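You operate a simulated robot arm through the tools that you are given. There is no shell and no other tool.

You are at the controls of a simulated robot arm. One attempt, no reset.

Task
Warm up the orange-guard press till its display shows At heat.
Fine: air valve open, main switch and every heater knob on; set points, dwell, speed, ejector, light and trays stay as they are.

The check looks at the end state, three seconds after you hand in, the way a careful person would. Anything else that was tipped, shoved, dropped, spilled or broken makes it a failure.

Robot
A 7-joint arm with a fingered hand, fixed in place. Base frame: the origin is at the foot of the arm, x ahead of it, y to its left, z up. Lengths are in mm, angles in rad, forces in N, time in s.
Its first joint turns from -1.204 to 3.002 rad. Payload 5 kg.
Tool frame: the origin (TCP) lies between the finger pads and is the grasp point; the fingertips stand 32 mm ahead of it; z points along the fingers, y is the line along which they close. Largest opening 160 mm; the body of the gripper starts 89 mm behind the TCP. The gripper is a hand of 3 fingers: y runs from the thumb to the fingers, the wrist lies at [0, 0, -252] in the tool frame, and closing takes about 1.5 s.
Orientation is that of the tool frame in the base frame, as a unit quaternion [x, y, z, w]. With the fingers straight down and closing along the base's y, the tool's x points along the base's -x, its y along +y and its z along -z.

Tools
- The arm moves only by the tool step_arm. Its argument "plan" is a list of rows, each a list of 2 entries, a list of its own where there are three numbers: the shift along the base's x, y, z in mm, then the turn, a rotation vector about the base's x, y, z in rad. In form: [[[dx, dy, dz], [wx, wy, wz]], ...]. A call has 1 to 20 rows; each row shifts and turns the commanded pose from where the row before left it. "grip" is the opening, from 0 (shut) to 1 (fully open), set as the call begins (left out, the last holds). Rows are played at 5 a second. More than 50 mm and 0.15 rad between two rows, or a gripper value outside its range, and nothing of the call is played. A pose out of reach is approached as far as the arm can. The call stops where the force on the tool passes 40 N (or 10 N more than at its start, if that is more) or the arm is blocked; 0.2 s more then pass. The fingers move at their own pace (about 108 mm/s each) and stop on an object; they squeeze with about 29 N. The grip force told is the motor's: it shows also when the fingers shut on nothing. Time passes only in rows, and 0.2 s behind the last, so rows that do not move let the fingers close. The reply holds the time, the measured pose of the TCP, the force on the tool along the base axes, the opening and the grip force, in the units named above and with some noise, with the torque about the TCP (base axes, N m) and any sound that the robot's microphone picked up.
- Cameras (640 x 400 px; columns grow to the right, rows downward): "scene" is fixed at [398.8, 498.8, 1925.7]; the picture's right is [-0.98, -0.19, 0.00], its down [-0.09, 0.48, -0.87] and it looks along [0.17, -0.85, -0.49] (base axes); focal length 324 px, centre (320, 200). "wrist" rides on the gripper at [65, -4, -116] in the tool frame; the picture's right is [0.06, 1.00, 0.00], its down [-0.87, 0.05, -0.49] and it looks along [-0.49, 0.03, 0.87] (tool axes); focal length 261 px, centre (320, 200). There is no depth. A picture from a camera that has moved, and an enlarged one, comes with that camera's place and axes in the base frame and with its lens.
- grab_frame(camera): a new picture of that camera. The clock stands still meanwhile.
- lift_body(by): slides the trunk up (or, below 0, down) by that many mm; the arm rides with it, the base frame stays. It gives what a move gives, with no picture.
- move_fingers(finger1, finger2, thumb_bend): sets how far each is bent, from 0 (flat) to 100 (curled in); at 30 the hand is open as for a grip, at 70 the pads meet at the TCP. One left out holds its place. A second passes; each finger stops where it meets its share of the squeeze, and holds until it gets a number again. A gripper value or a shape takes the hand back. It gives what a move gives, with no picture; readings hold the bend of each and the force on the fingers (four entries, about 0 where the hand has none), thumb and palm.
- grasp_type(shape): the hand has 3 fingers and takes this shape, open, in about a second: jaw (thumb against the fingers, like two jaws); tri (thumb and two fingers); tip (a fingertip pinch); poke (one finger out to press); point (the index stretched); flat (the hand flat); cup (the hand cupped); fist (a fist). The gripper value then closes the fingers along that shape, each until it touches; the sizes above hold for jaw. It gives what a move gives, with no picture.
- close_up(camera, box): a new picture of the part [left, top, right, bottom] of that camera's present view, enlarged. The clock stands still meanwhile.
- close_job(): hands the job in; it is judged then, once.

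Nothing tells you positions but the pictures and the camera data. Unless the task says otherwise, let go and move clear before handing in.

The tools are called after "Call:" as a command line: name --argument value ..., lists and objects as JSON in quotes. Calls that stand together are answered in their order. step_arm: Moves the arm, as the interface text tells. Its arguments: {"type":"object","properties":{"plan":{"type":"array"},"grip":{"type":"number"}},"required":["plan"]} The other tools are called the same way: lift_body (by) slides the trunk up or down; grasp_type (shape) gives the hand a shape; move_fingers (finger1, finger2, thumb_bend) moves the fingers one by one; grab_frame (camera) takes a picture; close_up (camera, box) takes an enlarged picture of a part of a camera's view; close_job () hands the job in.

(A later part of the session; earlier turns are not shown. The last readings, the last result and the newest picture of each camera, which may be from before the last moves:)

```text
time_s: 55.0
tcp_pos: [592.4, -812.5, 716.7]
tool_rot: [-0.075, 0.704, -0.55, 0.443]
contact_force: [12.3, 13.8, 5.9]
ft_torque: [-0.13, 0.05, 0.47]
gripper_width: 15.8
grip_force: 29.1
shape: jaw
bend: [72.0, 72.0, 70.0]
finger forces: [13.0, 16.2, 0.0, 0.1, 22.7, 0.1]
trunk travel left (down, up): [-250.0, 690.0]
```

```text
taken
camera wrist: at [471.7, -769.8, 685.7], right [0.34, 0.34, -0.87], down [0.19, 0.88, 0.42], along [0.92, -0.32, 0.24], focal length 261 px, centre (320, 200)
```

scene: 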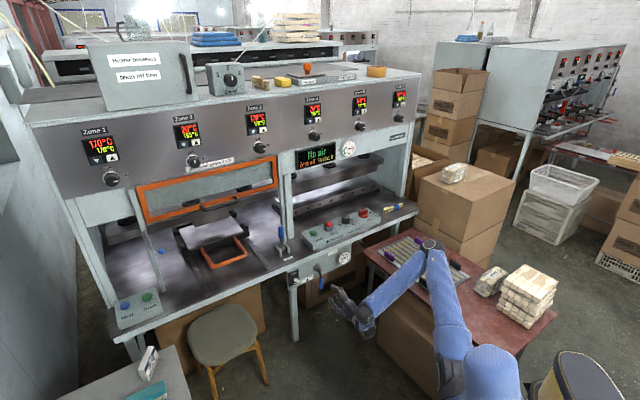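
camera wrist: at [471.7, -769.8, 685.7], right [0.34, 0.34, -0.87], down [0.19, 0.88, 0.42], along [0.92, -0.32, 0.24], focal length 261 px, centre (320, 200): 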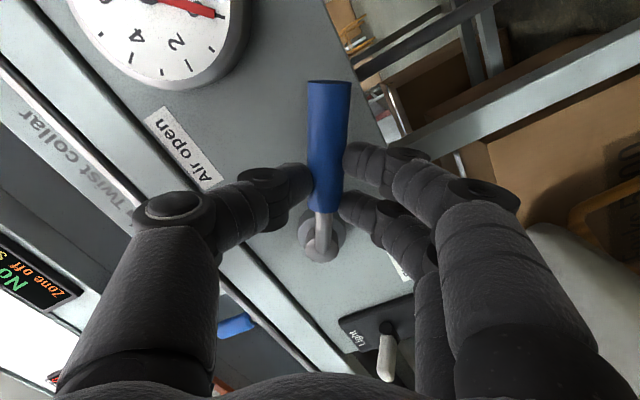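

About 57° done. The force points inward, so I'm tracking slightly wide. I'll tighten the arc for the remaining turn.

Call:
step_arm --plan '[[[-2.2, -2.2, 9.0], [-0.101, 0.101, 0]], [[-1.3, -1.3, 9.2], [-0.101, 0.101, 0]]]'

Call:
grab_frame --camera "wrist"

```text
time_s: 55.6
tcp_pos: [591.9, -809.4, 704.7]
tool_rot: [-0.162, 0.687, -0.603, 0.372]
contact_force: [-12.6, 13.0, 11.6]
ft_torque: [0.18, -0.64, -0.11]
gripper_width: 16.0
grip_force: 29.2
shape: jaw
bend: [73.0, 74.0, 70.0]
finger forces: [19.5, 7.8, 0.0, 0.0, 37.3, 0.0]
out of reach, approached as far as the arm can: row 2
trunk travel left (down, up): [-250.0, 690.0]
stopped in row 2: the force on the tool passed its limit at 44 N (the readings are from after the stop); the commanded pose is now the measured one
```

```text
taken
camera wrist: at [466.4, -772.2, 688.7], right [0.18, 0.18, -0.97], down [0.25, 0.94, 0.22], along [0.95, -0.28, 0.13], focal length 261 px, centre (320, 200)
```

wrist: 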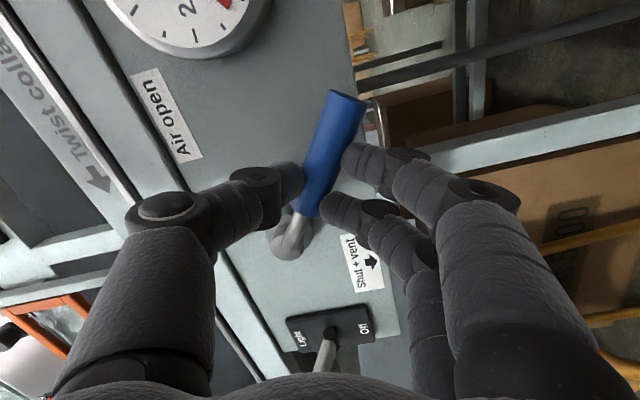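

The arm ran into a joint limit partway and backed down, so the lever is now tilted in the hand. I'll open the fingers to let go and see where the lever stays.

Call:
step_arm --grip 0.35 --plan '[[[0, 0, 0], [0, 0, 0]], [[0, 0, 0], [0, 0, 0]], [[0, 0, 0], [0, 0, 0]], [[0, 0, 0], [0, 0, 0]]]'

Call:
grab_frame --camera "wrist"

Call:
close_up --camera "scene" --box '[270, 220, 430, 340]'

```text
time_s: 56.6
tcp_pos: [592.6, -810.3, 702.6]
tool_rot: [-0.161, 0.687, -0.602, 0.373]
contact_force: [0.5, -1.0, -0.1]
ft_torque: [-0.01, 0.0, 0.0]
gripper_width: 55.5
grip_force: 0.1
shape: jaw
bend: [73.0, 73.0, 70.0]
finger forces: [0.0, 0.0, 0.0, 0.1, 0.0, 0.1]
trunk travel left (down, up): [-250.0, 690.0]
```

```text
taken
camera wrist: at [467.5, -773.5, 686.4], right [0.18, 0.18, -0.97], down [0.25, 0.94, 0.22], along [0.95, -0.28, 0.13], focal length 261 px, centre (320, 200)
```

wrist: 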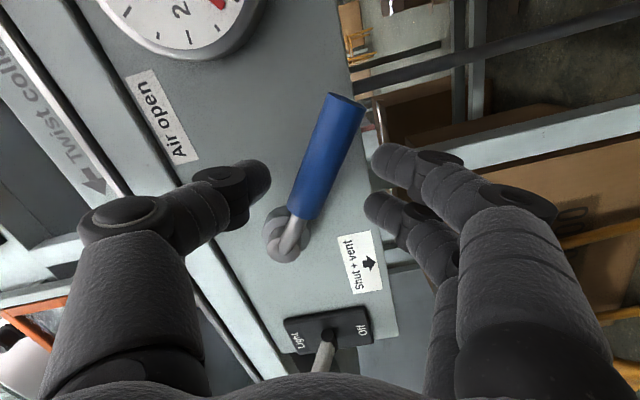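

```text
3.33 times, centred on (350, 280) of scene
camera zoom: at [398.8, 498.8, 1925.7], right [-0.98, -0.19, 0.0], down [-0.09, 0.48, -0.87], along [0.17, -0.85, -0.49], focal length 1079 px, centre (220, -67)
```

zoom: 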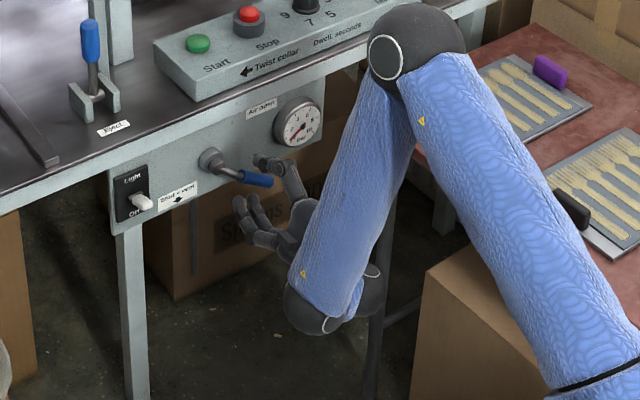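

The lever stayed put at roughly 56° of its travel, so it holds position. I only need to lift it from below now. I'll try small straight-up moves with the fingers still around it, keeping this orientation.

Call:
step_arm --plan '[[[0, 0, 6], [0, 0, 0]], [[0, 0, 6], [0, 0, 0]]]'

Call:
grab_frame --camera "wrist"

```text
time_s: 57.2
tcp_pos: [592.3, -810.0, 714.9]
tool_rot: [-0.161, 0.688, -0.602, 0.372]
contact_force: [0.4, -0.4, -0.7]
ft_torque: [-0.03, -0.01, 0.01]
gripper_width: 55.4
grip_force: 0.0
shape: jaw
bend: [73.0, 73.0, 70.0]
finger forces: [0.0, 0.0, 0.0, 0.0, 0.0, 0.0]
trunk travel left (down, up): [-250.0, 690.0]
```

```text
taken
camera wrist: at [466.8, -773.7, 698.5], right [0.18, 0.18, -0.97], down [0.25, 0.94, 0.22], along [0.95, -0.28, 0.13], focal length 261 px, centre (320, 200)
```

wrist: 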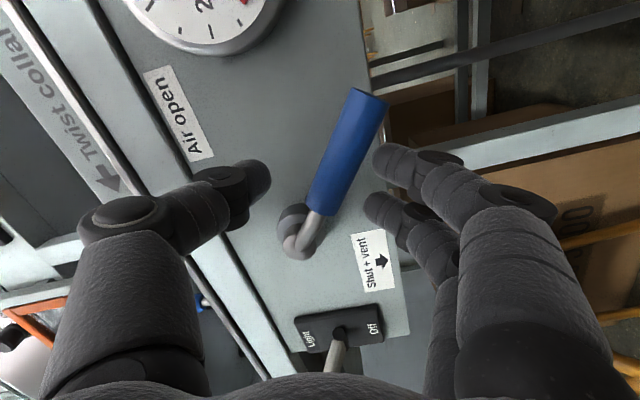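

Moving up works without complaint. I'll shift a little outward along the lever for more leverage and continue lifting in small steps.

Call:
step_arm --plan '[[[-8, -8, 2], [0, 0, 0]], [[0, 0, 8], [0, 0, 0]], [[0, 0, 8], [0, 0, 0]]]'

Call:
grab_frame --camera "wrist"

```text
time_s: 58.0
tcp_pos: [583.0, -816.4, 728.2]
tool_rot: [-0.162, 0.685, -0.604, 0.374]
contact_force: [-0.5, 1.3, -1.7]
ft_torque: [0.05, -0.01, 0.0]
gripper_width: 56.7
grip_force: 0.1
shape: jaw
bend: [73.0, 73.0, 70.0]
finger forces: [1.3, 0.1, 0.0, 0.0, 0.1, 0.0]
trunk travel left (down, up): [-250.0, 690.0]
```

```text
taken
camera wrist: at [457.3, -779.6, 713.5], right [0.19, 0.18, -0.97], down [0.25, 0.94, 0.22], along [0.95, -0.28, 0.13], focal length 261 px, centre (320, 200)
```

wrist: 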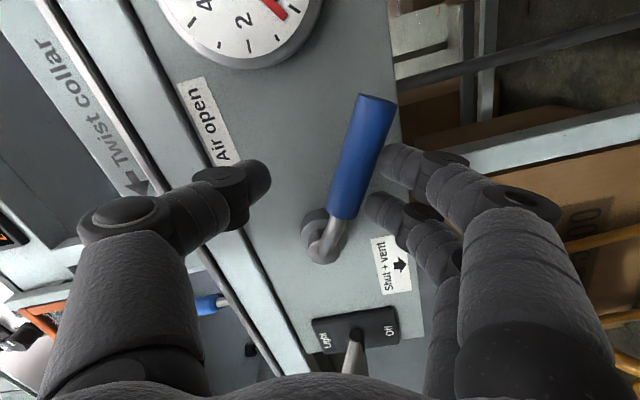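

The lower finger is now touching the underside of the lever. Continuing up slowly.

Call:
step_arm --plan '[[[0, 0, 6], [0, 0, 0]], [[0, 0, 6], [0, 0, 0]], [[0, 0, 6], [0, 0, 0]]]'

Call:
grab_frame --camera "wrist"

```text
time_s: 58.8
tcp_pos: [575.5, -811.4, 742.8]
tool_rot: [-0.16, 0.686, -0.604, 0.374]
contact_force: [-0.2, 1.2, -2.2]
ft_torque: [0.08, 0.05, 0.03]
gripper_width: 57.4
grip_force: 0.1
shape: jaw
bend: [73.0, 73.0, 70.0]
finger forces: [1.4, 0.3, 0.0, 0.0, 0.1, 0.0]
out of reach, approached as far as the arm can: row 1, 2, 3
trunk travel left (down, up): [-250.0, 690.0]
```

```text
taken
camera wrist: at [450.5, -774.1, 725.8], right [0.19, 0.18, -0.97], down [0.25, 0.94, 0.22], along [0.95, -0.28, 0.13], focal length 261 px, centre (320, 200)
```

wrist: 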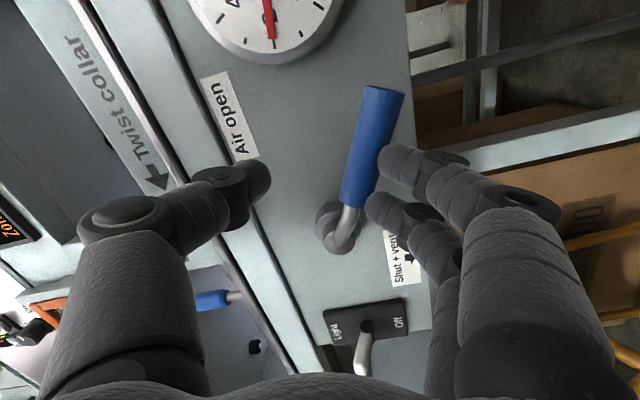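

The gauge needle is starting to move. The arm is at its limit in this posture, so I'll lower it a little relative to the trunk and use the trunk to do the rest of the lift.

Call:
step_arm --plan '[[[0, 0, -12], [0, 0, 0]], [[0, 0, -12], [0, 0, 0]]]'

Call:
lift_body --by 20

Call:
grab_frame --camera "wrist"

```text
time_s: 59.4
tcp_pos: [575.4, -810.3, 718.0]
tool_rot: [-0.163, 0.687, -0.602, 0.373]
contact_force: [-0.9, -0.3, -1.3]
ft_torque: [-0.01, 0.0, -0.02]
gripper_width: 56.1
grip_force: 0.0
shape: jaw
bend: [73.0, 73.0, 70.0]
finger forces: [0.0, 0.1, 0.0, 0.0, 0.0, 0.1]
trunk travel left (down, up): [-250.0, 690.0]
```

```text
time_s: 60.1
tcp_pos: [575.4, -810.5, 739.0]
tool_rot: [-0.162, 0.687, -0.603, 0.372]
contact_force: [-0.7, -0.9, 0.2]
ft_torque: [-0.04, -0.01, 0.01]
gripper_width: 56.0
grip_force: 0.1
shape: jaw
bend: [73.0, 73.0, 70.0]
finger forces: [0.1, 0.0, 0.1, 0.0, 0.0, 0.0]
trunk travel left (down, up): [-270.0, 670.0]
```

```text
taken
camera wrist: at [450.0, -773.8, 722.3], right [0.18, 0.18, -0.97], down [0.25, 0.94, 0.22], along [0.95, -0.28, 0.13], focal length 261 px, centre (320, 200)
```

wrist: 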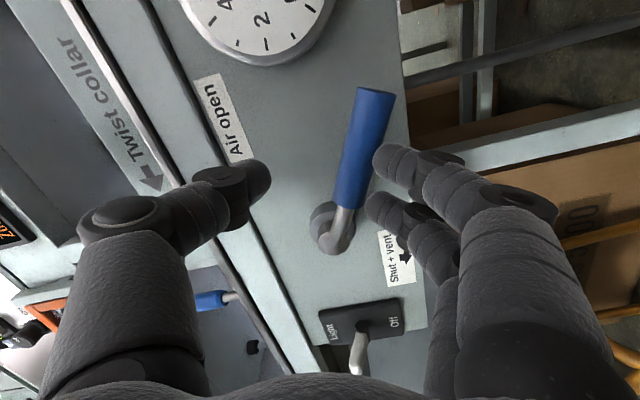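

The gauge needle has swung out of the low range, so air is coming on. I'll nudge forward for better contact and keep lifting with the trunk in small steps.

Call:
step_arm --plan '[[[3.5, -3.5, 0], [0, 0, 0]], [[3.5, -3.5, 0], [0, 0, 0]]]'

Call:
lift_body --by 12

Call:
grab_frame --camera "wrist"

Call:
close_up --camera "scene" --box '[270, 130, 410, 290]'

```text
time_s: 60.7
tcp_pos: [581.2, -817.9, 738.7]
tool_rot: [-0.161, 0.688, -0.601, 0.373]
contact_force: [-1.2, 3.9, -0.7]
ft_torque: [0.17, 0.02, 0.05]
gripper_width: 57.0
grip_force: 0.0
shape: jaw
bend: [73.0, 73.0, 70.0]
finger forces: [2.2, 0.3, 0.0, 0.0, 0.0, 0.2]
trunk travel left (down, up): [-270.0, 670.0]
```

```text
time_s: 61.3
tcp_pos: [581.2, -817.5, 750.1]
tool_rot: [-0.162, 0.687, -0.602, 0.373]
contact_force: [-2.4, 0.0, -2.7]
ft_torque: [0.03, 0.1, -0.01]
gripper_width: 57.5
grip_force: 0.1
shape: jaw
bend: [73.0, 73.0, 70.0]
finger forces: [0.5, 1.8, 0.0, 0.0, 0.0, 0.0]
trunk travel left (down, up): [-282.0, 658.0]
```

```text
taken
camera wrist: at [457.0, -780.5, 734.0], right [0.18, 0.18, -0.97], down [0.25, 0.94, 0.22], along [0.95, -0.28, 0.13], focal length 261 px, centre (320, 200)
```

wrist: 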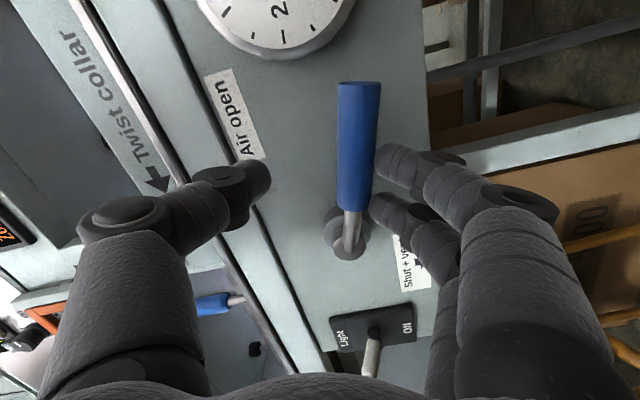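

```text
2.50 times, centred on (340, 210) of scene
camera zoom: at [398.8, 498.8, 1925.7], right [-0.98, -0.19, 0.0], down [-0.09, 0.48, -0.87], along [0.17, -0.85, -0.49], focal length 809 px, centre (270, 175)
```

zoom: 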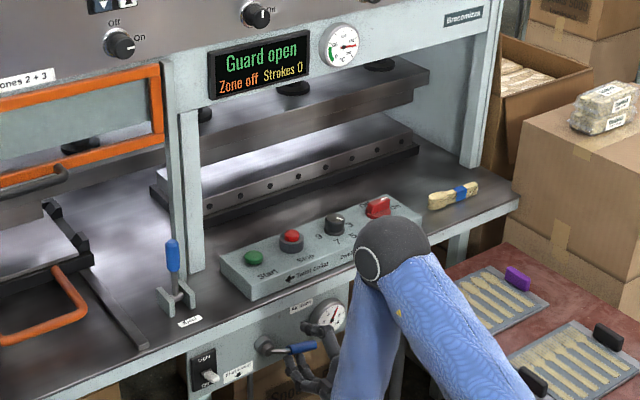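

The main display changed to "Guard open / Zone off", so air is now present. The lever still has roughly 20° to go to its horizontal stop, and I'll finish lifting it with the trunk.

Call:
lift_body --by 10

Call:
grab_frame --camera "wrist"

Call:
close_up --camera "scene" --box '[285, 235, 375, 295]'

```text
time_s: 61.9
tcp_pos: [582.3, -817.2, 760.2]
tool_rot: [-0.162, 0.687, -0.603, 0.373]
contact_force: [-0.8, 0.5, -2.5]
ft_torque: [0.02, 0.14, 0.04]
gripper_width: 58.1
grip_force: 0.0
shape: jaw
bend: [73.0, 73.0, 70.0]
finger forces: [0.0, 2.6, 0.0, 0.0, 0.0, 0.0]
trunk travel left (down, up): [-292.0, 648.0]
```

```text
taken
camera wrist: at [457.2, -780.4, 744.1], right [0.18, 0.18, -0.97], down [0.25, 0.94, 0.22], along [0.95, -0.28, 0.13], focal length 261 px, centre (320, 200)
```

wrist: 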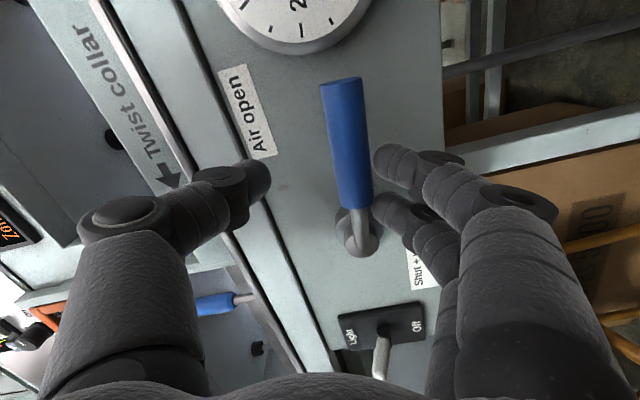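

```text
6.67 times, centred on (330, 265) of scene
camera zoom: at [398.8, 498.8, 1925.7], right [-0.98, -0.19, 0.0], down [-0.09, 0.48, -0.87], along [0.17, -0.85, -0.49], focal length 2158 px, centre (253, -233)
```

zoom: 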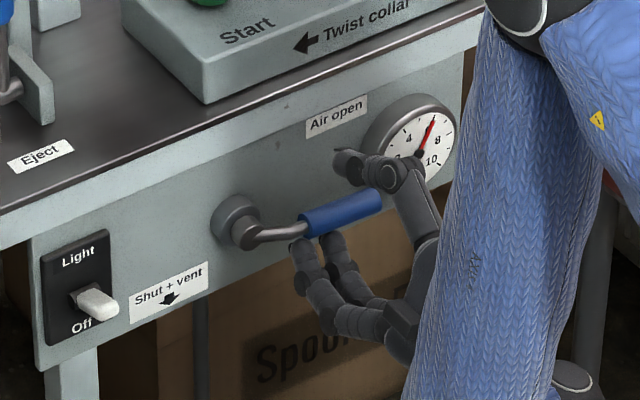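

The lever is now practically horizontal and the gauge reads about 6.5 bar. I'll add a few millimetres to confirm it's against its open stop.

Call:
lift_body --by 4

Call:
grab_frame --camera "wrist"

```text
time_s: 62.4
tcp_pos: [582.2, -817.7, 764.2]
tool_rot: [-0.162, 0.688, -0.602, 0.372]
contact_force: [-1.7, 0.5, -3.5]
ft_torque: [0.01, 0.16, 0.02]
gripper_width: 58.5
grip_force: 0.1
shape: jaw
bend: [73.0, 73.0, 70.0]
finger forces: [0.0, 2.9, 0.1, 0.1, 0.0, 0.0]
trunk travel left (down, up): [-296.0, 644.0]
```

```text
taken
camera wrist: at [457.0, -780.5, 748.1], right [0.18, 0.18, -0.97], down [0.25, 0.94, 0.22], along [0.95, -0.28, 0.13], focal length 261 px, centre (320, 200)
```

wrist: 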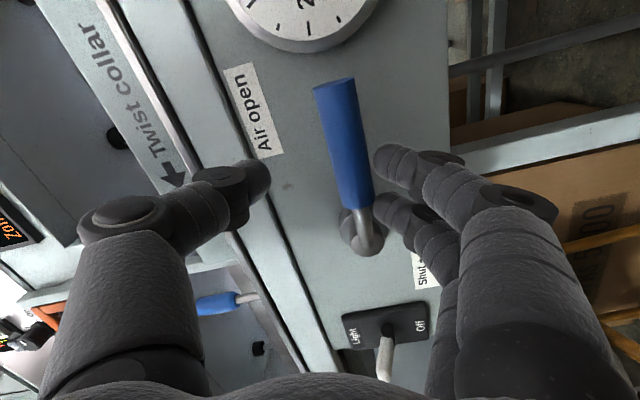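

Call:
lift_body --by 3

Call:
close_up --camera "scene" --box '[285, 235, 375, 295]'

```text
time_s: 62.9
tcp_pos: [582.9, -817.2, 767.5]
tool_rot: [-0.162, 0.688, -0.602, 0.372]
contact_force: [-2.7, 0.7, -4.7]
ft_torque: [0.01, 0.21, 0.0]
gripper_width: 59.3
grip_force: 0.1
shape: jaw
bend: [73.0, 72.0, 70.0]
finger forces: [0.4, 4.5, 0.0, 0.1, 0.1, 0.1]
trunk travel left (down, up): [-299.0, 641.0]
```

```text
6.67 times, centred on (330, 265) of scene
camera zoom: at [398.8, 498.8, 1925.7], right [-0.98, -0.19, 0.0], down [-0.09, 0.48, -0.87], along [0.17, -0.85, -0.49], focal length 2158 px, centre (253, -233)
```

zoom: 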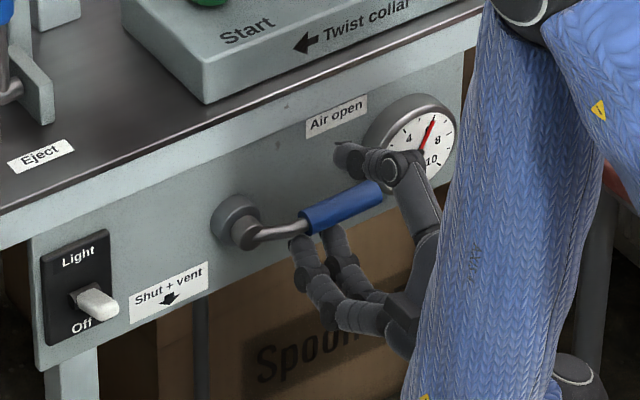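

The lever is horizontal beneath the "Air open" label and resistance is rising, so it's at its open stop with a steady gauge. I'll lower slightly to centre the lever in the open hand without touching, then back straight out.

Call:
lift_body --by -14

Call:
step_arm --plan '[[[-10, 10, 0], [0, 0, 0]], [[-14, 14, 0], [0, 0, 0]], [[-18, 18, 0], [0, 0, 0]], [[-18, 18, 0], [0, 0, 0]], [[-18, 18, 0], [0, 0, 0]]]'

Call:
grab_frame --camera "wrist"

Call:
grab_frame --camera "scene"

```text
time_s: 63.5
tcp_pos: [582.0, -818.3, 753.9]
tool_rot: [-0.162, 0.687, -0.602, 0.373]
contact_force: [0.7, -0.5, -0.2]
ft_torque: [0.0, 0.04, 0.0]
gripper_width: 56.2
grip_force: 0.2
shape: jaw
bend: [73.0, 73.0, 70.0]
finger forces: [0.1, 0.0, 0.0, 0.0, 0.0, 0.1]
trunk travel left (down, up): [-285.0, 655.0]
```

```text
time_s: 64.7
tcp_pos: [506.6, -739.1, 753.6]
tool_rot: [-0.161, 0.687, -0.602, 0.373]
contact_force: [0.2, -0.2, -0.3]
ft_torque: [-0.01, -0.04, -0.03]
gripper_width: 56.2
grip_force: 0.0
shape: jaw
bend: [73.0, 73.0, 70.0]
finger forces: [0.0, 0.1, 0.0, 0.1, 0.0, 0.0]
trunk travel left (down, up): [-285.0, 655.0]
```

```text
taken
camera wrist: at [380.3, -701.7, 737.2], right [0.18, 0.18, -0.97], down [0.25, 0.94, 0.22], along [0.95, -0.28, 0.13], focal length 261 px, centre (320, 200)
```

wrist: 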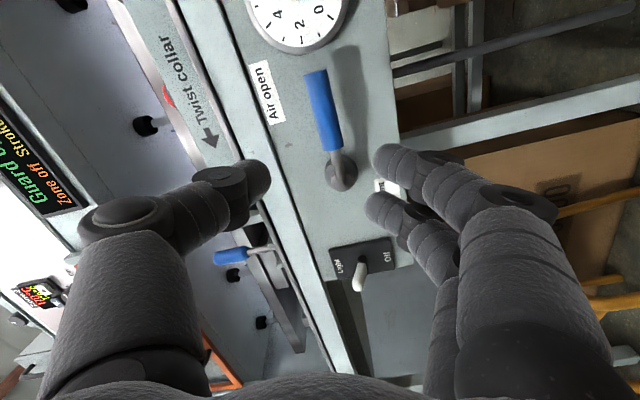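

```text
taken
```

scene: 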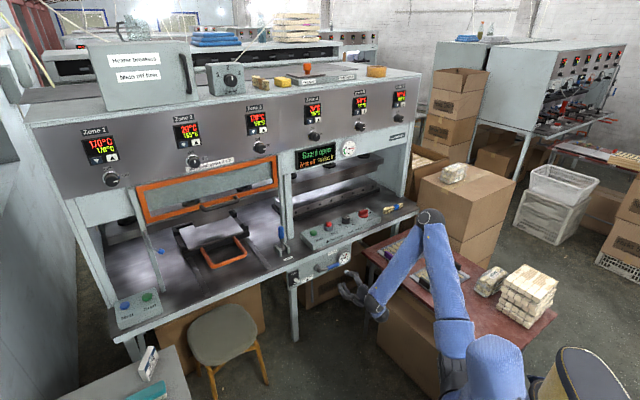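

The lever is resting horizontal at "Air open" and the hand is clear. Next come the zone knobs. I'll roll the hand back upright here, then raise the trunk to panel height.

Call:
step_arm --plan '[[[-4, 4, 0], [0.0979, -0.0979, 0]], [[-4, 4, 0], [0.0979, -0.0979, 0]], [[-4, 4, 0], [0.0979, -0.0979, 0]], [[-4, 4, 0], [0.0979, -0.0979, 0]], [[0, 0, 0], [0.0979, -0.0979, 0]], [[0, 0, 0], [0.0979, -0.0979, 0]], [[0, 0, 0], [0.0979, -0.0979, 0]], [[0, 0, 0], [0.0979, -0.0979, 0]], [[0, 0, 0], [0.0979, -0.0979, 0]]]'

Call:
lift_body --by 450

Call:
grab_frame --camera "scene"

Call:
grab_frame --camera "wrist"

```text
time_s: 66.7
tcp_pos: [488.9, -723.6, 754.2]
tool_rot: [0.272, 0.653, -0.272, 0.653]
contact_force: [0.3, -0.2, 0.9]
ft_torque: [0.01, 0.02, 0.0]
gripper_width: 56.0
grip_force: 0.1
shape: jaw
bend: [73.0, 73.0, 70.0]
finger forces: [0.1, 0.1, 0.1, 0.1, 0.0, 0.1]
trunk travel left (down, up): [-285.0, 655.0]
```

```text
refused: 450 is not a number from -400 to 400
```

```text
taken
```

scene: 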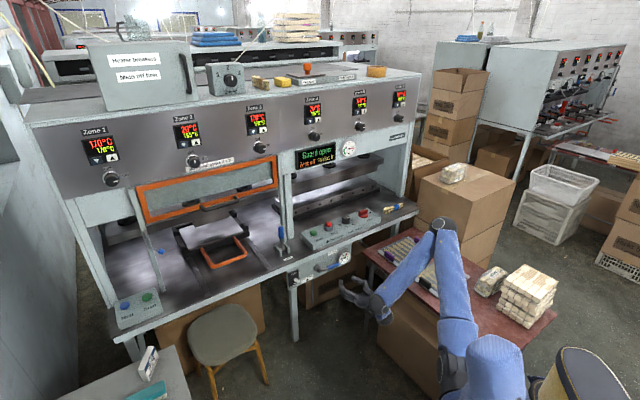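

```text
taken
camera wrist: at [404.7, -644.3, 689.0], right [0.71, 0.7, -0.06], down [-0.31, 0.39, 0.87], along [0.64, -0.6, 0.49], focal length 261 px, centre (320, 200)
```

wrist: 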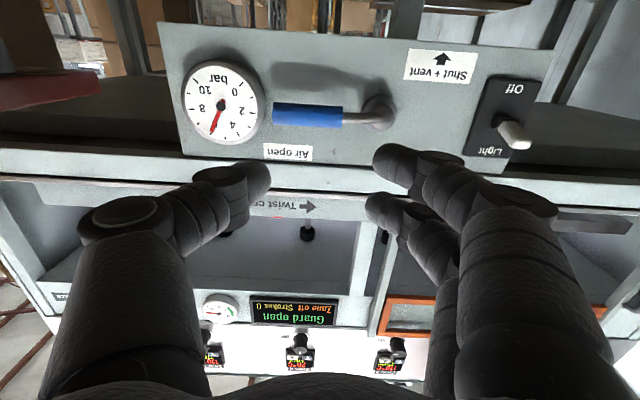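

This head-on view confirms the valve lever is fully across and the pressure is steady. The trunk moves at most 400 mm per call, so I'll raise it in two parts.

Call:
lift_body --by 400

Call:
grab_frame --camera "scene"

Call:
grab_frame --camera "wrist"

```text
time_s: 70.6
tcp_pos: [487.5, -723.5, 1153.4]
tool_rot: [0.271, 0.653, -0.271, 0.653]
contact_force: [0.0, -0.8, -0.7]
ft_torque: [-0.04, 0.01, 0.0]
gripper_width: 56.0
grip_force: 0.1
shape: jaw
bend: [73.0, 73.0, 70.0]
finger forces: [0.0, 0.0, 0.1, 0.0, 0.0, 0.0]
trunk travel left (down, up): [-685.0, 255.0]
```

```text
taken
```

scene: 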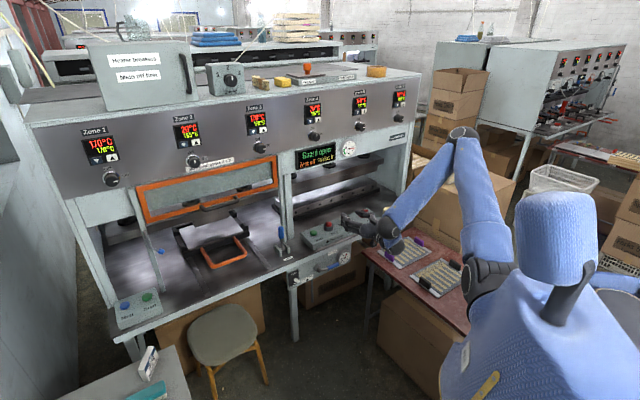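

```text
taken
camera wrist: at [404.7, -644.5, 1088.9], right [0.71, 0.7, -0.06], down [-0.31, 0.39, 0.87], along [0.64, -0.6, 0.49], focal length 261 px, centre (320, 200)
```

wrist: 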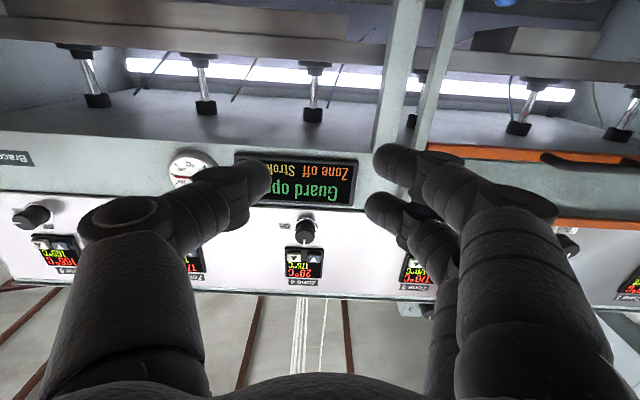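

Zone 4's knob is straight ahead. I'll raise to knob height.

Call:
lift_body --by 150

Call:
step_arm --plan '[[[0, 0, 30], [0, 0, 0]], [[0, 0, 30], [0, 0, 0]], [[0, 0, 30], [0, 0, 0]], [[0, 0, 30], [0, 0, 0]]]'

Call:
grab_frame --camera "wrist"

```text
time_s: 72.3
tcp_pos: [488.9, -723.9, 1302.4]
tool_rot: [0.271, 0.653, -0.273, 0.653]
contact_force: [0.6, -0.1, -1.3]
ft_torque: [-0.01, -0.01, -0.03]
gripper_width: 56.3
grip_force: 0.0
shape: jaw
bend: [73.0, 73.0, 70.0]
finger forces: [0.0, 0.0, 0.0, 0.0, 0.1, 0.1]
trunk travel left (down, up): [-835.0, 105.0]
```

```text
time_s: 73.3
tcp_pos: [492.9, -729.3, 1385.3]
tool_rot: [0.27, 0.652, -0.274, 0.653]
contact_force: [-0.1, 0.8, -0.3]
ft_torque: [0.0, 0.01, -0.02]
gripper_width: 56.3
grip_force: 0.1
shape: jaw
bend: [73.0, 73.0, 70.0]
finger forces: [0.0, 0.0, 0.0, 0.1, 0.1, 0.1]
out of reach, approached as far as the arm can: row 1, 2, 3, 4
trunk travel left (down, up): [-835.0, 105.0]
```

```text
taken
camera wrist: at [408.3, -651.7, 1321.3], right [0.71, 0.7, -0.07], down [-0.31, 0.39, 0.87], along [0.64, -0.59, 0.49], focal length 261 px, centre (320, 200)
```

wrist: 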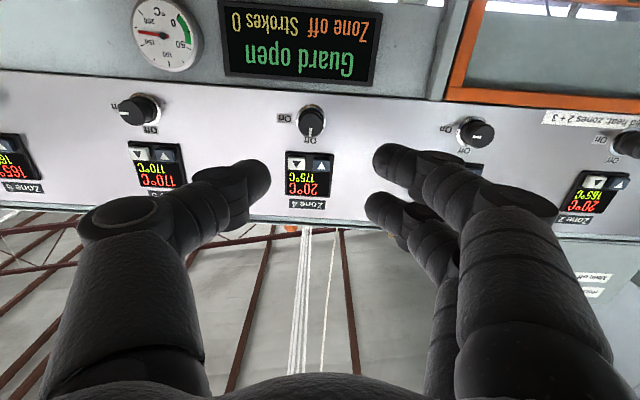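

The arm was too folded to rise further here, and extending forward should free it. The zone 4 knob face triangulates to about lateral 177, depth 1184, z≈1415–1425. I'll move forward to about 110 mm short of it.

Call:
step_arm --plan '[[[22, -25, 0], [0, 0, 0]], [[22, -25, 0], [0, 0, 0]], [[22, -25, 0], [0, 0, 0]], [[22, -25, 0], [0, 0, 0]], [[22, -25, 0], [0, 0, 0]]]'

Call:
grab_frame --camera "wrist"

Call:
grab_frame --camera "scene"

```text
time_s: 74.5
tcp_pos: [535.2, -785.4, 1378.3]
tool_rot: [0.271, 0.651, -0.273, 0.655]
contact_force: [-0.5, -1.0, -0.3]
ft_torque: [-0.01, -0.02, 0.04]
gripper_width: 56.1
grip_force: 0.0
shape: jaw
bend: [73.0, 73.0, 70.0]
finger forces: [0.1, 0.0, 0.1, 0.0, 0.0, 0.0]
out of reach, approached as far as the arm can: row 3, 4, 5
trunk travel left (down, up): [-835.0, 105.0]
```

```text
taken
camera wrist: at [452.6, -705.5, 1313.7], right [0.71, 0.7, -0.06], down [-0.31, 0.39, 0.87], along [0.63, -0.59, 0.5], focal length 261 px, centre (320, 200)
```

wrist: 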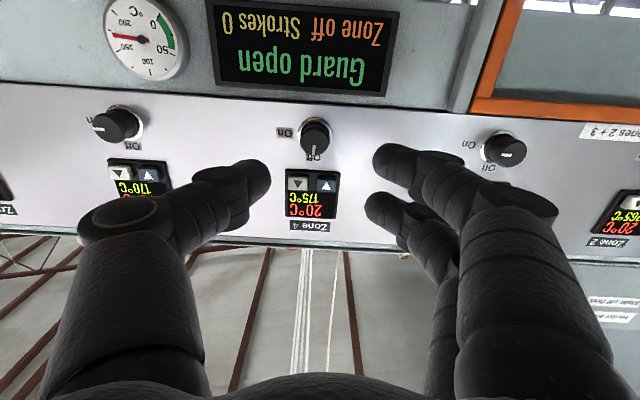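

```text
taken
```

scene: 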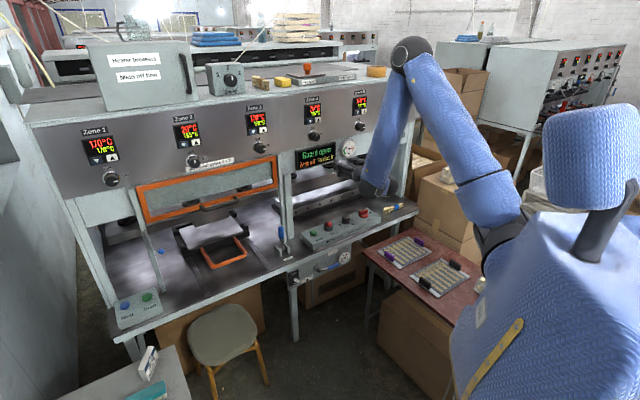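

The arm is folded with the elbow high, which limits wrist pitch. A lower trunk with the arm reaching up should make the forearm flatter. The hand is still well in front of the bench, so I'll lower the trunk and then raise the arm.

Call:
lift_body --by -350

Call:
step_arm --plan '[[[0, 0, 30], [0, 0, 0]], [[0, 0, 30], [0, 0, 0]], [[0, 0, 30], [0, 0, 0]], [[0, 0, 30], [0, 0, 0]], [[0, 0, 30], [0, 0, 0]], [[0, 0, 30], [0, 0, 0]], [[0, 0, 30], [0, 0, 0]], [[0, 0, 30], [0, 0, 0]], [[0, 0, 30], [0, 0, 0]], [[0, 0, 30], [0, 0, 0]], [[0, 0, 30], [0, 0, 0]], [[0, 0, 30], [0, 0, 0]], [[0, 0, 25], [0, 0, 0]]]'

Call:
grab_frame --camera "wrist"

Call:
grab_frame --camera "scene"

```text
time_s: 77.9
tcp_pos: [536.0, -784.0, 1029.1]
tool_rot: [0.271, 0.65, -0.274, 0.655]
contact_force: [-0.2, 0.2, 0.4]
ft_torque: [0.02, 0.05, 0.0]
gripper_width: 56.5
grip_force: 0.1
shape: jaw
bend: [73.0, 73.0, 70.0]
finger forces: [0.0, 0.0, 0.0, 0.1, 0.0, 0.1]
trunk travel left (down, up): [-485.0, 455.0]
```

```text
time_s: 80.7
tcp_pos: [509.7, -727.7, 1095.4]
tool_rot: [0.271, 0.647, -0.276, 0.657]
contact_force: [0.8, 0.6, -0.6]
ft_torque: [-0.01, 0.02, 0.01]
gripper_width: 55.9
grip_force: 0.0
shape: jaw
bend: [73.0, 73.0, 70.0]
finger forces: [0.0, 0.0, 0.0, 0.1, 0.0, 0.0]
out of reach, approached as far as the arm can: row 1, 2, 3, 4, 5, 6, 7, 8, 9, 10, 11, 12, 13
trunk travel left (down, up): [-485.0, 455.0]
```

```text
taken
camera wrist: at [428.2, -649.0, 1029.6], right [0.71, 0.7, -0.06], down [-0.31, 0.4, 0.86], along [0.63, -0.59, 0.5], focal length 261 px, centre (320, 200)
```

wrist: 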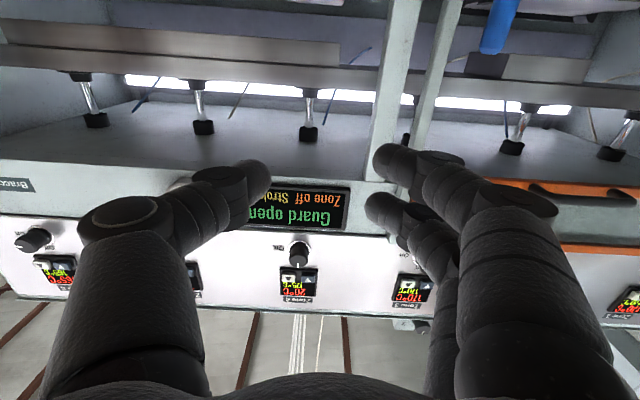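

```text
taken
```

scene: 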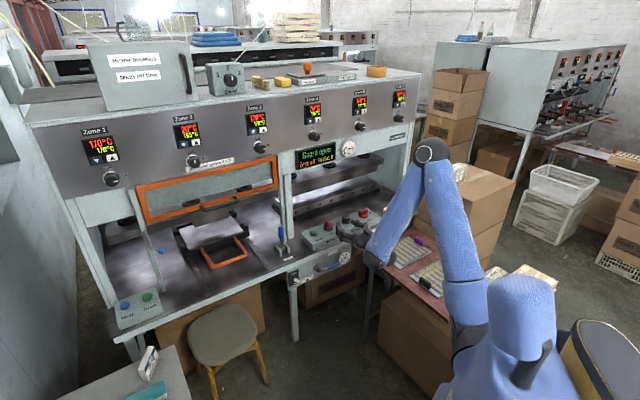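

The arm is stuck against a wrist pitch limit in this posture. I'll pitch the tool down to free it, then raise the arm and extend, and level out again afterwards.

Call:
step_arm --plan '[[[0, 0, 0], [0.0925, 0.0925, 0]], [[0, 0, 0], [0.0925, 0.0925, 0]], [[0, 0, 0], [0.0925, 0.0925, 0]], [[0, 0, 0], [0.0925, 0.0925, 0]], [[0, 0, 0], [0.0925, 0.0925, 0]]]'

```text
time_s: 81.9
tcp_pos: [510.2, -728.3, 1096.7]
tool_rot: [0.271, 0.647, -0.276, 0.657]
contact_force: [0.0, 1.0, -0.4]
ft_torque: [-0.01, 0.01, -0.03]
gripper_width: 56.0
grip_force: 0.1
shape: jaw
bend: [73.0, 73.0, 70.0]
finger forces: [0.1, 0.0, 0.0, 0.1, 0.0, 0.0]
out of reach, approached as far as the arm can: row 1, 2, 3, 4, 5
trunk travel left (down, up): [-485.0, 455.0]
```

Call:
step_arm --plan '[[[-4, 8, -45], [0, 0, 0]], [[-4, 8, -45], [0, 0, 0]], [[-4, 8, -45], [0, 0, 0]]]'

```text
time_s: 82.7
tcp_pos: [494.5, -713.4, 953.4]
tool_rot: [0.272, 0.648, -0.275, 0.656]
contact_force: [0.1, -1.2, 0.2]
ft_torque: [-0.04, -0.04, 0.01]
gripper_width: 56.4
grip_force: 0.0
shape: jaw
bend: [73.0, 73.0, 70.0]
finger forces: [0.1, 0.1, 0.1, 0.0, 0.1, 0.0]
out of reach, approached as far as the arm can: row 1
trunk travel left (down, up): [-485.0, 455.0]
```

The commanded pose resets to the measured one after such a stop, and the binding limit looks like wrist bend of about 70° against a steep forearm. I'll pitch the tool down first, travel up and forward to where the forearm is flatter, and level out there.

Call:
step_arm --plan '[[[0, 0, 0], [0.0925, 0.0925, 0]], [[0, 0, 0], [0.0925, 0.0925, 0]], [[0, 0, 0], [0.0925, 0.0925, 0]], [[0, 0, 0], [0.0925, 0.0925, 0]], [[0, 0, 0], [0.0925, 0.0925, 0]], [[0, 0, 0], [0.0925, 0.0925, 0]]]'

Call:
step_arm --plan '[[[2, -2, 40], [0, 0, 0]], [[2, -2, 40], [0, 0, 0]], [[2, -2, 40], [0, 0, 0]], [[2, -2, 40], [0, 0, 0]], [[2, -2, 40], [0, 0, 0]], [[2, -2, 40], [0, 0, 0]], [[2, -2, 40], [0, 0, 0]], [[2, -2, 40], [0, 0, 0]]]'

```text
time_s: 84.1
tcp_pos: [463.8, -727.4, 900.9]
tool_rot: [0.308, 0.741, -0.232, 0.55]
contact_force: [0.2, 0.0, 0.7]
ft_torque: [-0.05, -0.03, -0.02]
gripper_width: 56.2
grip_force: 0.1
shape: jaw
bend: [73.0, 73.0, 70.0]
finger forces: [0.0, 0.0, 0.0, 0.0, 0.0, 0.1]
out of reach, approached as far as the arm can: row 1, 2, 3, 4, 5, 6
trunk travel left (down, up): [-485.0, 455.0]
```

```text
time_s: 85.9
tcp_pos: [451.6, -742.6, 920.9]
tool_rot: [0.304, 0.734, -0.24, 0.558]
contact_force: [-0.1, -0.1, 0.3]
ft_torque: [0.02, 0.0, -0.03]
gripper_width: 56.1
grip_force: 0.0
shape: jaw
bend: [73.0, 73.0, 70.0]
finger forces: [0.0, 0.1, 0.1, 0.0, 0.0, 0.0]
out of reach, approached as far as the arm can: row 1, 2, 3, 4, 5, 6, 7, 8
trunk travel left (down, up): [-485.0, 455.0]
```

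Call:
grab_frame --camera "scene"

Call:
close_up --camera "scene" --box '[330, 100, 570, 380]'

```text
taken
```

scene: 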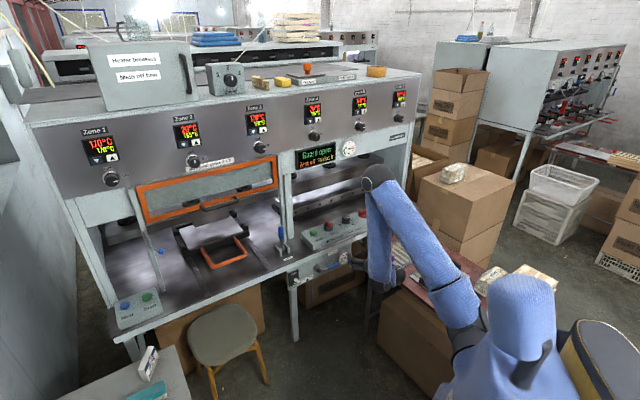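

```text
1.43 times, centred on (450, 240) of scene
camera zoom: at [398.8, 498.8, 1925.7], right [-0.98, -0.19, 0.0], down [-0.09, 0.48, -0.87], along [0.17, -0.85, -0.49], focal length 462 px, centre (134, 143)
```

zoom: 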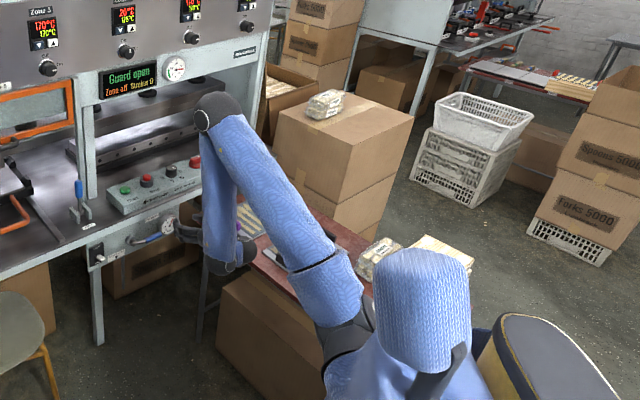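

The elbow has folded up tight, with the forearm hanging down, and that's the real limit. I'll raise the trunk so the hand is above bench level, then extend forward to unfold the elbow.

Call:
lift_body --by 350

Call:
step_arm --plan '[[[14, -14, 0], [0, 0, 0]], [[14, -14, 0], [0, 0, 0]], [[14, -14, 0], [0, 0, 0]], [[14, -14, 0], [0, 0, 0]]]'

Call:
grab_frame --camera "scene"

```text
time_s: 89.3
tcp_pos: [452.6, -742.5, 1271.6]
tool_rot: [0.305, 0.734, -0.24, 0.558]
contact_force: [0.9, -0.6, -0.1]
ft_torque: [-0.01, -0.02, -0.02]
gripper_width: 55.9
grip_force: 0.0
shape: jaw
bend: [73.0, 73.0, 70.0]
finger forces: [0.0, 0.0, 0.0, 0.0, 0.0, 0.0]
trunk travel left (down, up): [-835.0, 105.0]
```

```text
time_s: 90.3
tcp_pos: [486.6, -747.7, 1244.0]
tool_rot: [0.303, 0.732, -0.242, 0.56]
contact_force: [0.1, 1.0, -0.2]
ft_torque: [0.06, -0.01, 0.0]
gripper_width: 56.4
grip_force: 0.1
shape: jaw
bend: [73.0, 73.0, 70.0]
finger forces: [0.0, 0.0, 0.0, 0.0, 0.0, 0.0]
out of reach, approached as far as the arm can: row 1, 2, 3, 4
trunk travel left (down, up): [-835.0, 105.0]
```

```text
taken
```

scene: 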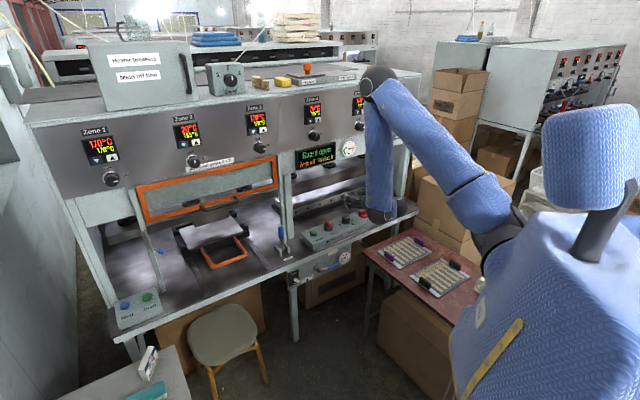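

Forward motion alone is still blocked because the wrist is bent to its limit. I'll relieve it by swinging the tool downward about the wrist, so only the wrist moves. The area below is clear air in front of the bench.

Call:
step_arm --plan '[[[-6, 6, -31], [0.0926, 0.0926, 0]], [[-10, 10, -30], [0.0926, 0.0926, 0]], [[-13, 13, -27], [0.0926, 0.0926, 0]], [[-15, 15, -25], [0.0926, 0.0926, 0]], [[-17, 17, -22], [0.0926, 0.0926, 0]], [[-19, 19, -18], [0.0926, 0.0926, 0]]]'

Call:
grab_frame --camera "scene"

```text
time_s: 91.8
tcp_pos: [432.1, -640.0, 1066.5]
tool_rot: [0.324, 0.827, -0.2, 0.413]
contact_force: [-0.1, 0.9, 0.5]
ft_torque: [-0.02, 0.03, -0.06]
gripper_width: 56.0
grip_force: 0.0
shape: jaw
bend: [73.0, 73.0, 70.0]
finger forces: [0.0, 0.1, 0.1, 0.0, 0.0, 0.1]
out of reach, approached as far as the arm can: row 1, 2, 3, 4, 5, 6
trunk travel left (down, up): [-835.0, 105.0]
```

```text
taken
```

scene: 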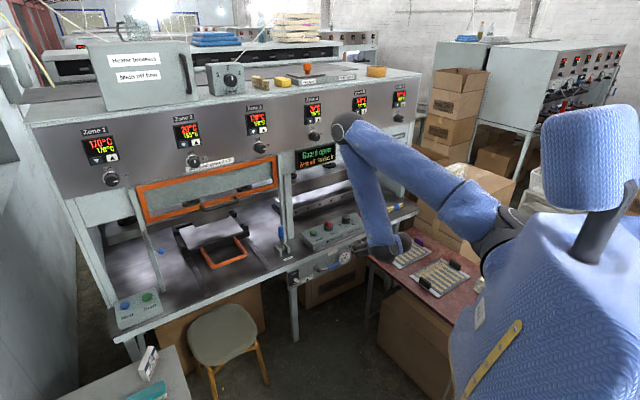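

The elbow is folded to its limit and pointing at the press. The cure is to move the wrist outward while letting the tool swing down, so each step unfolds the elbow. The space in front of the bench is clear for that.

Call:
step_arm --plan '[[[-4, -2, -25], [0.096, 0.089, 0]], [[-6, 0.6, -23], [0.096, 0.089, 0]], [[-8, 2.5, -19], [0.096, 0.089, 0]], [[-10, 4, -16], [0.096, 0.089, 0]], [[-11, 6, -12], [0.096, 0.089, 0]], [[-12, 7, -8], [0.096, 0.089, 0]], [[-12, 7, -3], [0.096, 0.089, 0]]]'

Call:
grab_frame --camera "scene"

```text
time_s: 93.3
tcp_pos: [351.8, -573.5, 932.9]
tool_rot: [0.36, 0.93, -0.052, 0.051]
contact_force: [-0.1, 0.3, -1.2]
ft_torque: [0.01, -0.06, 0.01]
gripper_width: 55.9
grip_force: 0.1
shape: jaw
bend: [73.0, 73.0, 70.0]
finger forces: [0.0, 0.1, 0.0, 0.1, 0.0, 0.0]
out of reach, approached as far as the arm can: row 1, 2
trunk travel left (down, up): [-835.0, 105.0]
```

```text
taken
```

scene: 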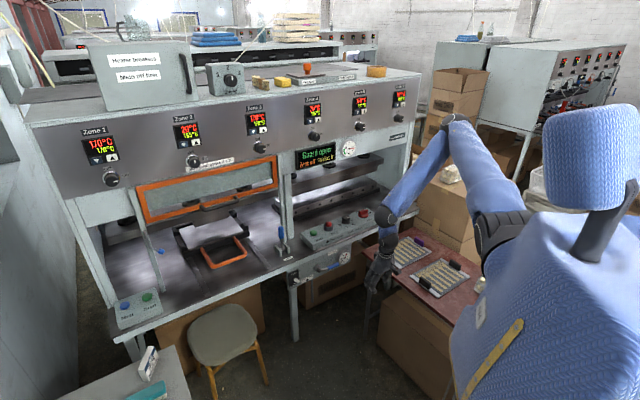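

The elbow is unfolded again and the arm moves freely. I'll level the tool to vertical and move out to a good working radius in front of zone 4. After that I'll trade trunk height for arm height so the arm reaches up at the panel.

Call:
step_arm --plan '[[[25, -32, 0], [0.0667, 0.0285, -0.025]], [[25, -32, 0], [0.0667, 0.0285, -0.025]], [[25, -33, 0], [0, 0, 0]], [[26, -33, 0], [0, 0, 0]]]'

Call:
step_arm --plan '[[[0, 0, 40], [0, 0, 0]], [[0, 0, 40], [0, 0, 0]], [[0, 0, 40], [0, 0, 0]]]'

```text
time_s: 94.3
tcp_pos: [451.9, -703.3, 930.4]
tool_rot: [0.384, 0.923, 0.0, -0.001]
contact_force: [0.5, -0.2, 0.0]
ft_torque: [0.05, 0.02, 0.05]
gripper_width: 56.2
grip_force: 0.1
shape: jaw
bend: [73.0, 73.0, 70.0]
finger forces: [0.0, 0.1, 0.0, 0.1, 0.1, 0.0]
trunk travel left (down, up): [-835.0, 105.0]
```

```text
time_s: 95.2
tcp_pos: [451.4, -701.0, 1054.8]
tool_rot: [0.385, 0.923, -0.002, 0.0]
contact_force: [0.0, 0.0, -0.2]
ft_torque: [0.0, -0.01, 0.0]
gripper_width: 56.1
grip_force: 0.0
shape: jaw
bend: [73.0, 73.0, 70.0]
finger forces: [0.0, 0.1, 0.0, 0.0, 0.0, 0.0]
trunk travel left (down, up): [-835.0, 105.0]
```

Call:
lift_body --by -200

Call:
step_arm --plan '[[[0, 0, 45], [0, 0, 0]], [[0, 0, 45], [0, 0, 0]], [[0, 0, 45], [0, 0, 0]], [[0, 0, 45], [0, 0, 0]], [[0, 0, 45], [0, 0, 0]], [[0, 0, 45], [0, 0, 0]]]'

Call:
lift_body --by -150

Call:
step_arm --plan '[[[0, 0, 40], [0, 0, 0]], [[0, 0, 40], [0, 0, 0]], [[0, 0, 40], [0, 0, 0]], [[0, 0, 40], [0, 0, 0]], [[0, 0, 30], [0, 0, 0]]]'

Call:
grab_frame --camera "scene"

```text
time_s: 97.3
tcp_pos: [452.6, -701.6, 853.8]
tool_rot: [0.385, 0.923, -0.002, -0.001]
contact_force: [-0.5, 1.0, -0.3]
ft_torque: [0.02, 0.01, 0.0]
gripper_width: 56.2
grip_force: 0.1
shape: jaw
bend: [73.0, 73.0, 70.0]
finger forces: [0.0, 0.0, 0.1, 0.1, 0.1, 0.0]
trunk travel left (down, up): [-635.0, 305.0]
```

```text
time_s: 98.7
tcp_pos: [452.9, -699.6, 1125.1]
tool_rot: [0.385, 0.923, -0.002, -0.001]
contact_force: [0.0, 0.2, 0.1]
ft_torque: [0.0, 0.02, -0.01]
gripper_width: 55.9
grip_force: 0.0
shape: jaw
bend: [73.0, 73.0, 70.0]
finger forces: [0.0, 0.0, 0.0, 0.1, 0.0, 0.0]
trunk travel left (down, up): [-635.0, 305.0]
```

```text
time_s: 100.5
tcp_pos: [452.9, -700.2, 973.1]
tool_rot: [0.385, 0.923, -0.001, -0.001]
contact_force: [0.4, -0.5, -0.2]
ft_torque: [0.03, -0.01, -0.01]
gripper_width: 55.9
grip_force: 0.0
shape: jaw
bend: [73.0, 73.0, 70.0]
finger forces: [0.0, 0.1, 0.1, 0.0, 0.0, 0.0]
trunk travel left (down, up): [-485.0, 455.0]
```

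```text
time_s: 101.7
tcp_pos: [453.4, -699.5, 1163.8]
tool_rot: [0.384, 0.923, -0.002, 0.0]
contact_force: [-0.9, 1.2, 0.5]
ft_torque: [-0.02, 0.0, 0.0]
gripper_width: 56.0
grip_force: 0.1
shape: jaw
bend: [73.0, 73.0, 70.0]
finger forces: [0.0, 0.0, 0.0, 0.1, 0.0, 0.0]
trunk travel left (down, up): [-485.0, 455.0]
```

```text
taken
```

scene: 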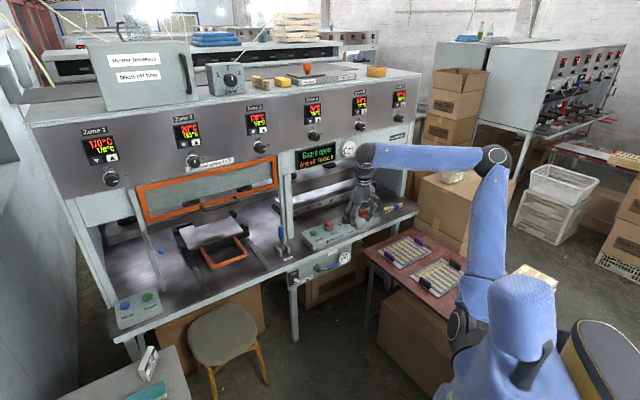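

The forearm is now nearly level at panel height. I'll pitch the hand up about the wrist to point at the zone 4 knob, ending about 115 mm short of it.

Call:
step_arm --plan '[[[23.3, -23.3, 2.2], [-0.0925, -0.0925, 0]], [[22.8, -22.8, 6.4], [-0.0925, -0.0925, 0]], [[22.1, -22.1, 10.6], [-0.0925, -0.0925, 0]], [[20.9, -20.9, 14.6], [-0.0925, -0.0925, 0]], [[19.4, -19.4, 18.3], [-0.0925, -0.0925, 0]], [[17.5, -17.5, 21.7], [-0.0925, -0.0925, 0]], [[15.3, -15.3, 24.8], [-0.0925, -0.0925, 0]], [[12.9, -12.9, 27.4], [-0.0925, -0.0925, 0]], [[10.3, -10.3, 29.6], [-0.0925, -0.0925, 0]], [[7.5, -7.5, 31.2], [-0.0925, -0.0925, 0]], [[4.5, -4.5, 32.3], [-0.0925, -0.0925, 0]], [[1.6, -1.6, 32.9], [-0.0925, -0.0925, 0]]]'

Call:
grab_frame --camera "wrist"

Call:
grab_frame --camera "scene"

```text
time_s: 104.3
tcp_pos: [630.1, -878.2, 1414.2]
tool_rot: [0.274, 0.652, -0.27, 0.654]
contact_force: [0.0, 0.6, 1.0]
ft_torque: [-0.02, 0.01, 0.01]
gripper_width: 56.1
grip_force: 0.1
shape: jaw
bend: [73.0, 73.0, 70.0]
finger forces: [0.0, 0.1, 0.0, 0.1, 0.1, 0.0]
trunk travel left (down, up): [-485.0, 455.0]
```

```text
taken
camera wrist: at [547.0, -799.0, 1350.3], right [0.71, 0.7, -0.06], down [-0.31, 0.38, 0.87], along [0.63, -0.6, 0.49], focal length 261 px, centre (320, 200)
```

wrist: 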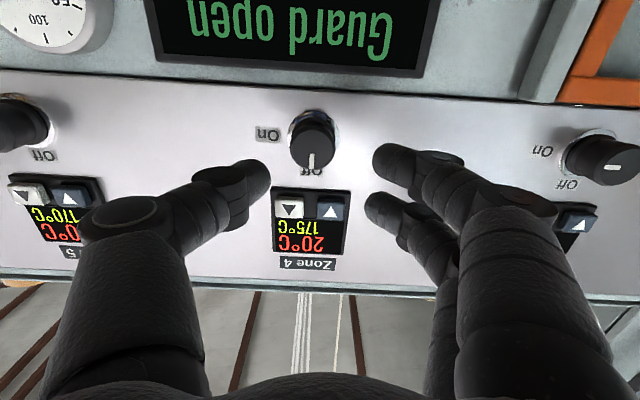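

```text
taken
```

scene: 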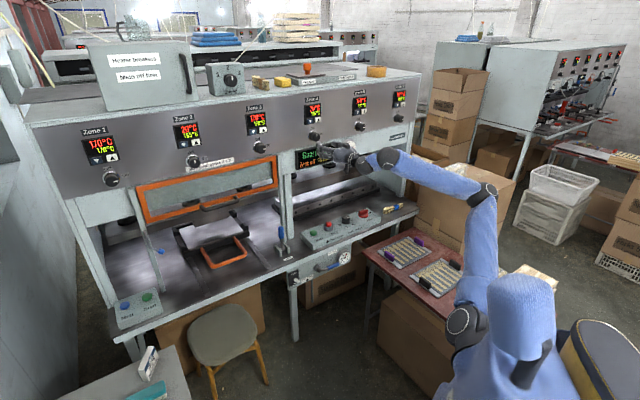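

That pose was reached cleanly, pointing straight at zone 4's knob. I'll enlarge to measure the offset.

Call:
close_up --camera "wrist" --box '[240, 80, 400, 180]'

```text
4.00 times, centred on (320, 130) of wrist
camera zoom: at [547.0, -799.0, 1350.3], right [0.71, 0.7, -0.06], down [-0.31, 0.38, 0.87], along [0.63, -0.6, 0.49], focal length 1043 px, centre (320, 480)
```

zoom: 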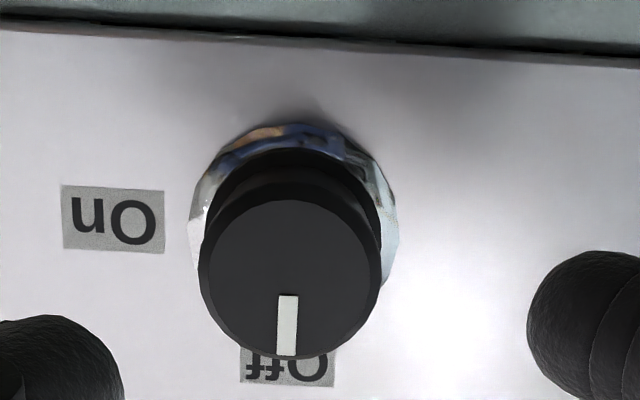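

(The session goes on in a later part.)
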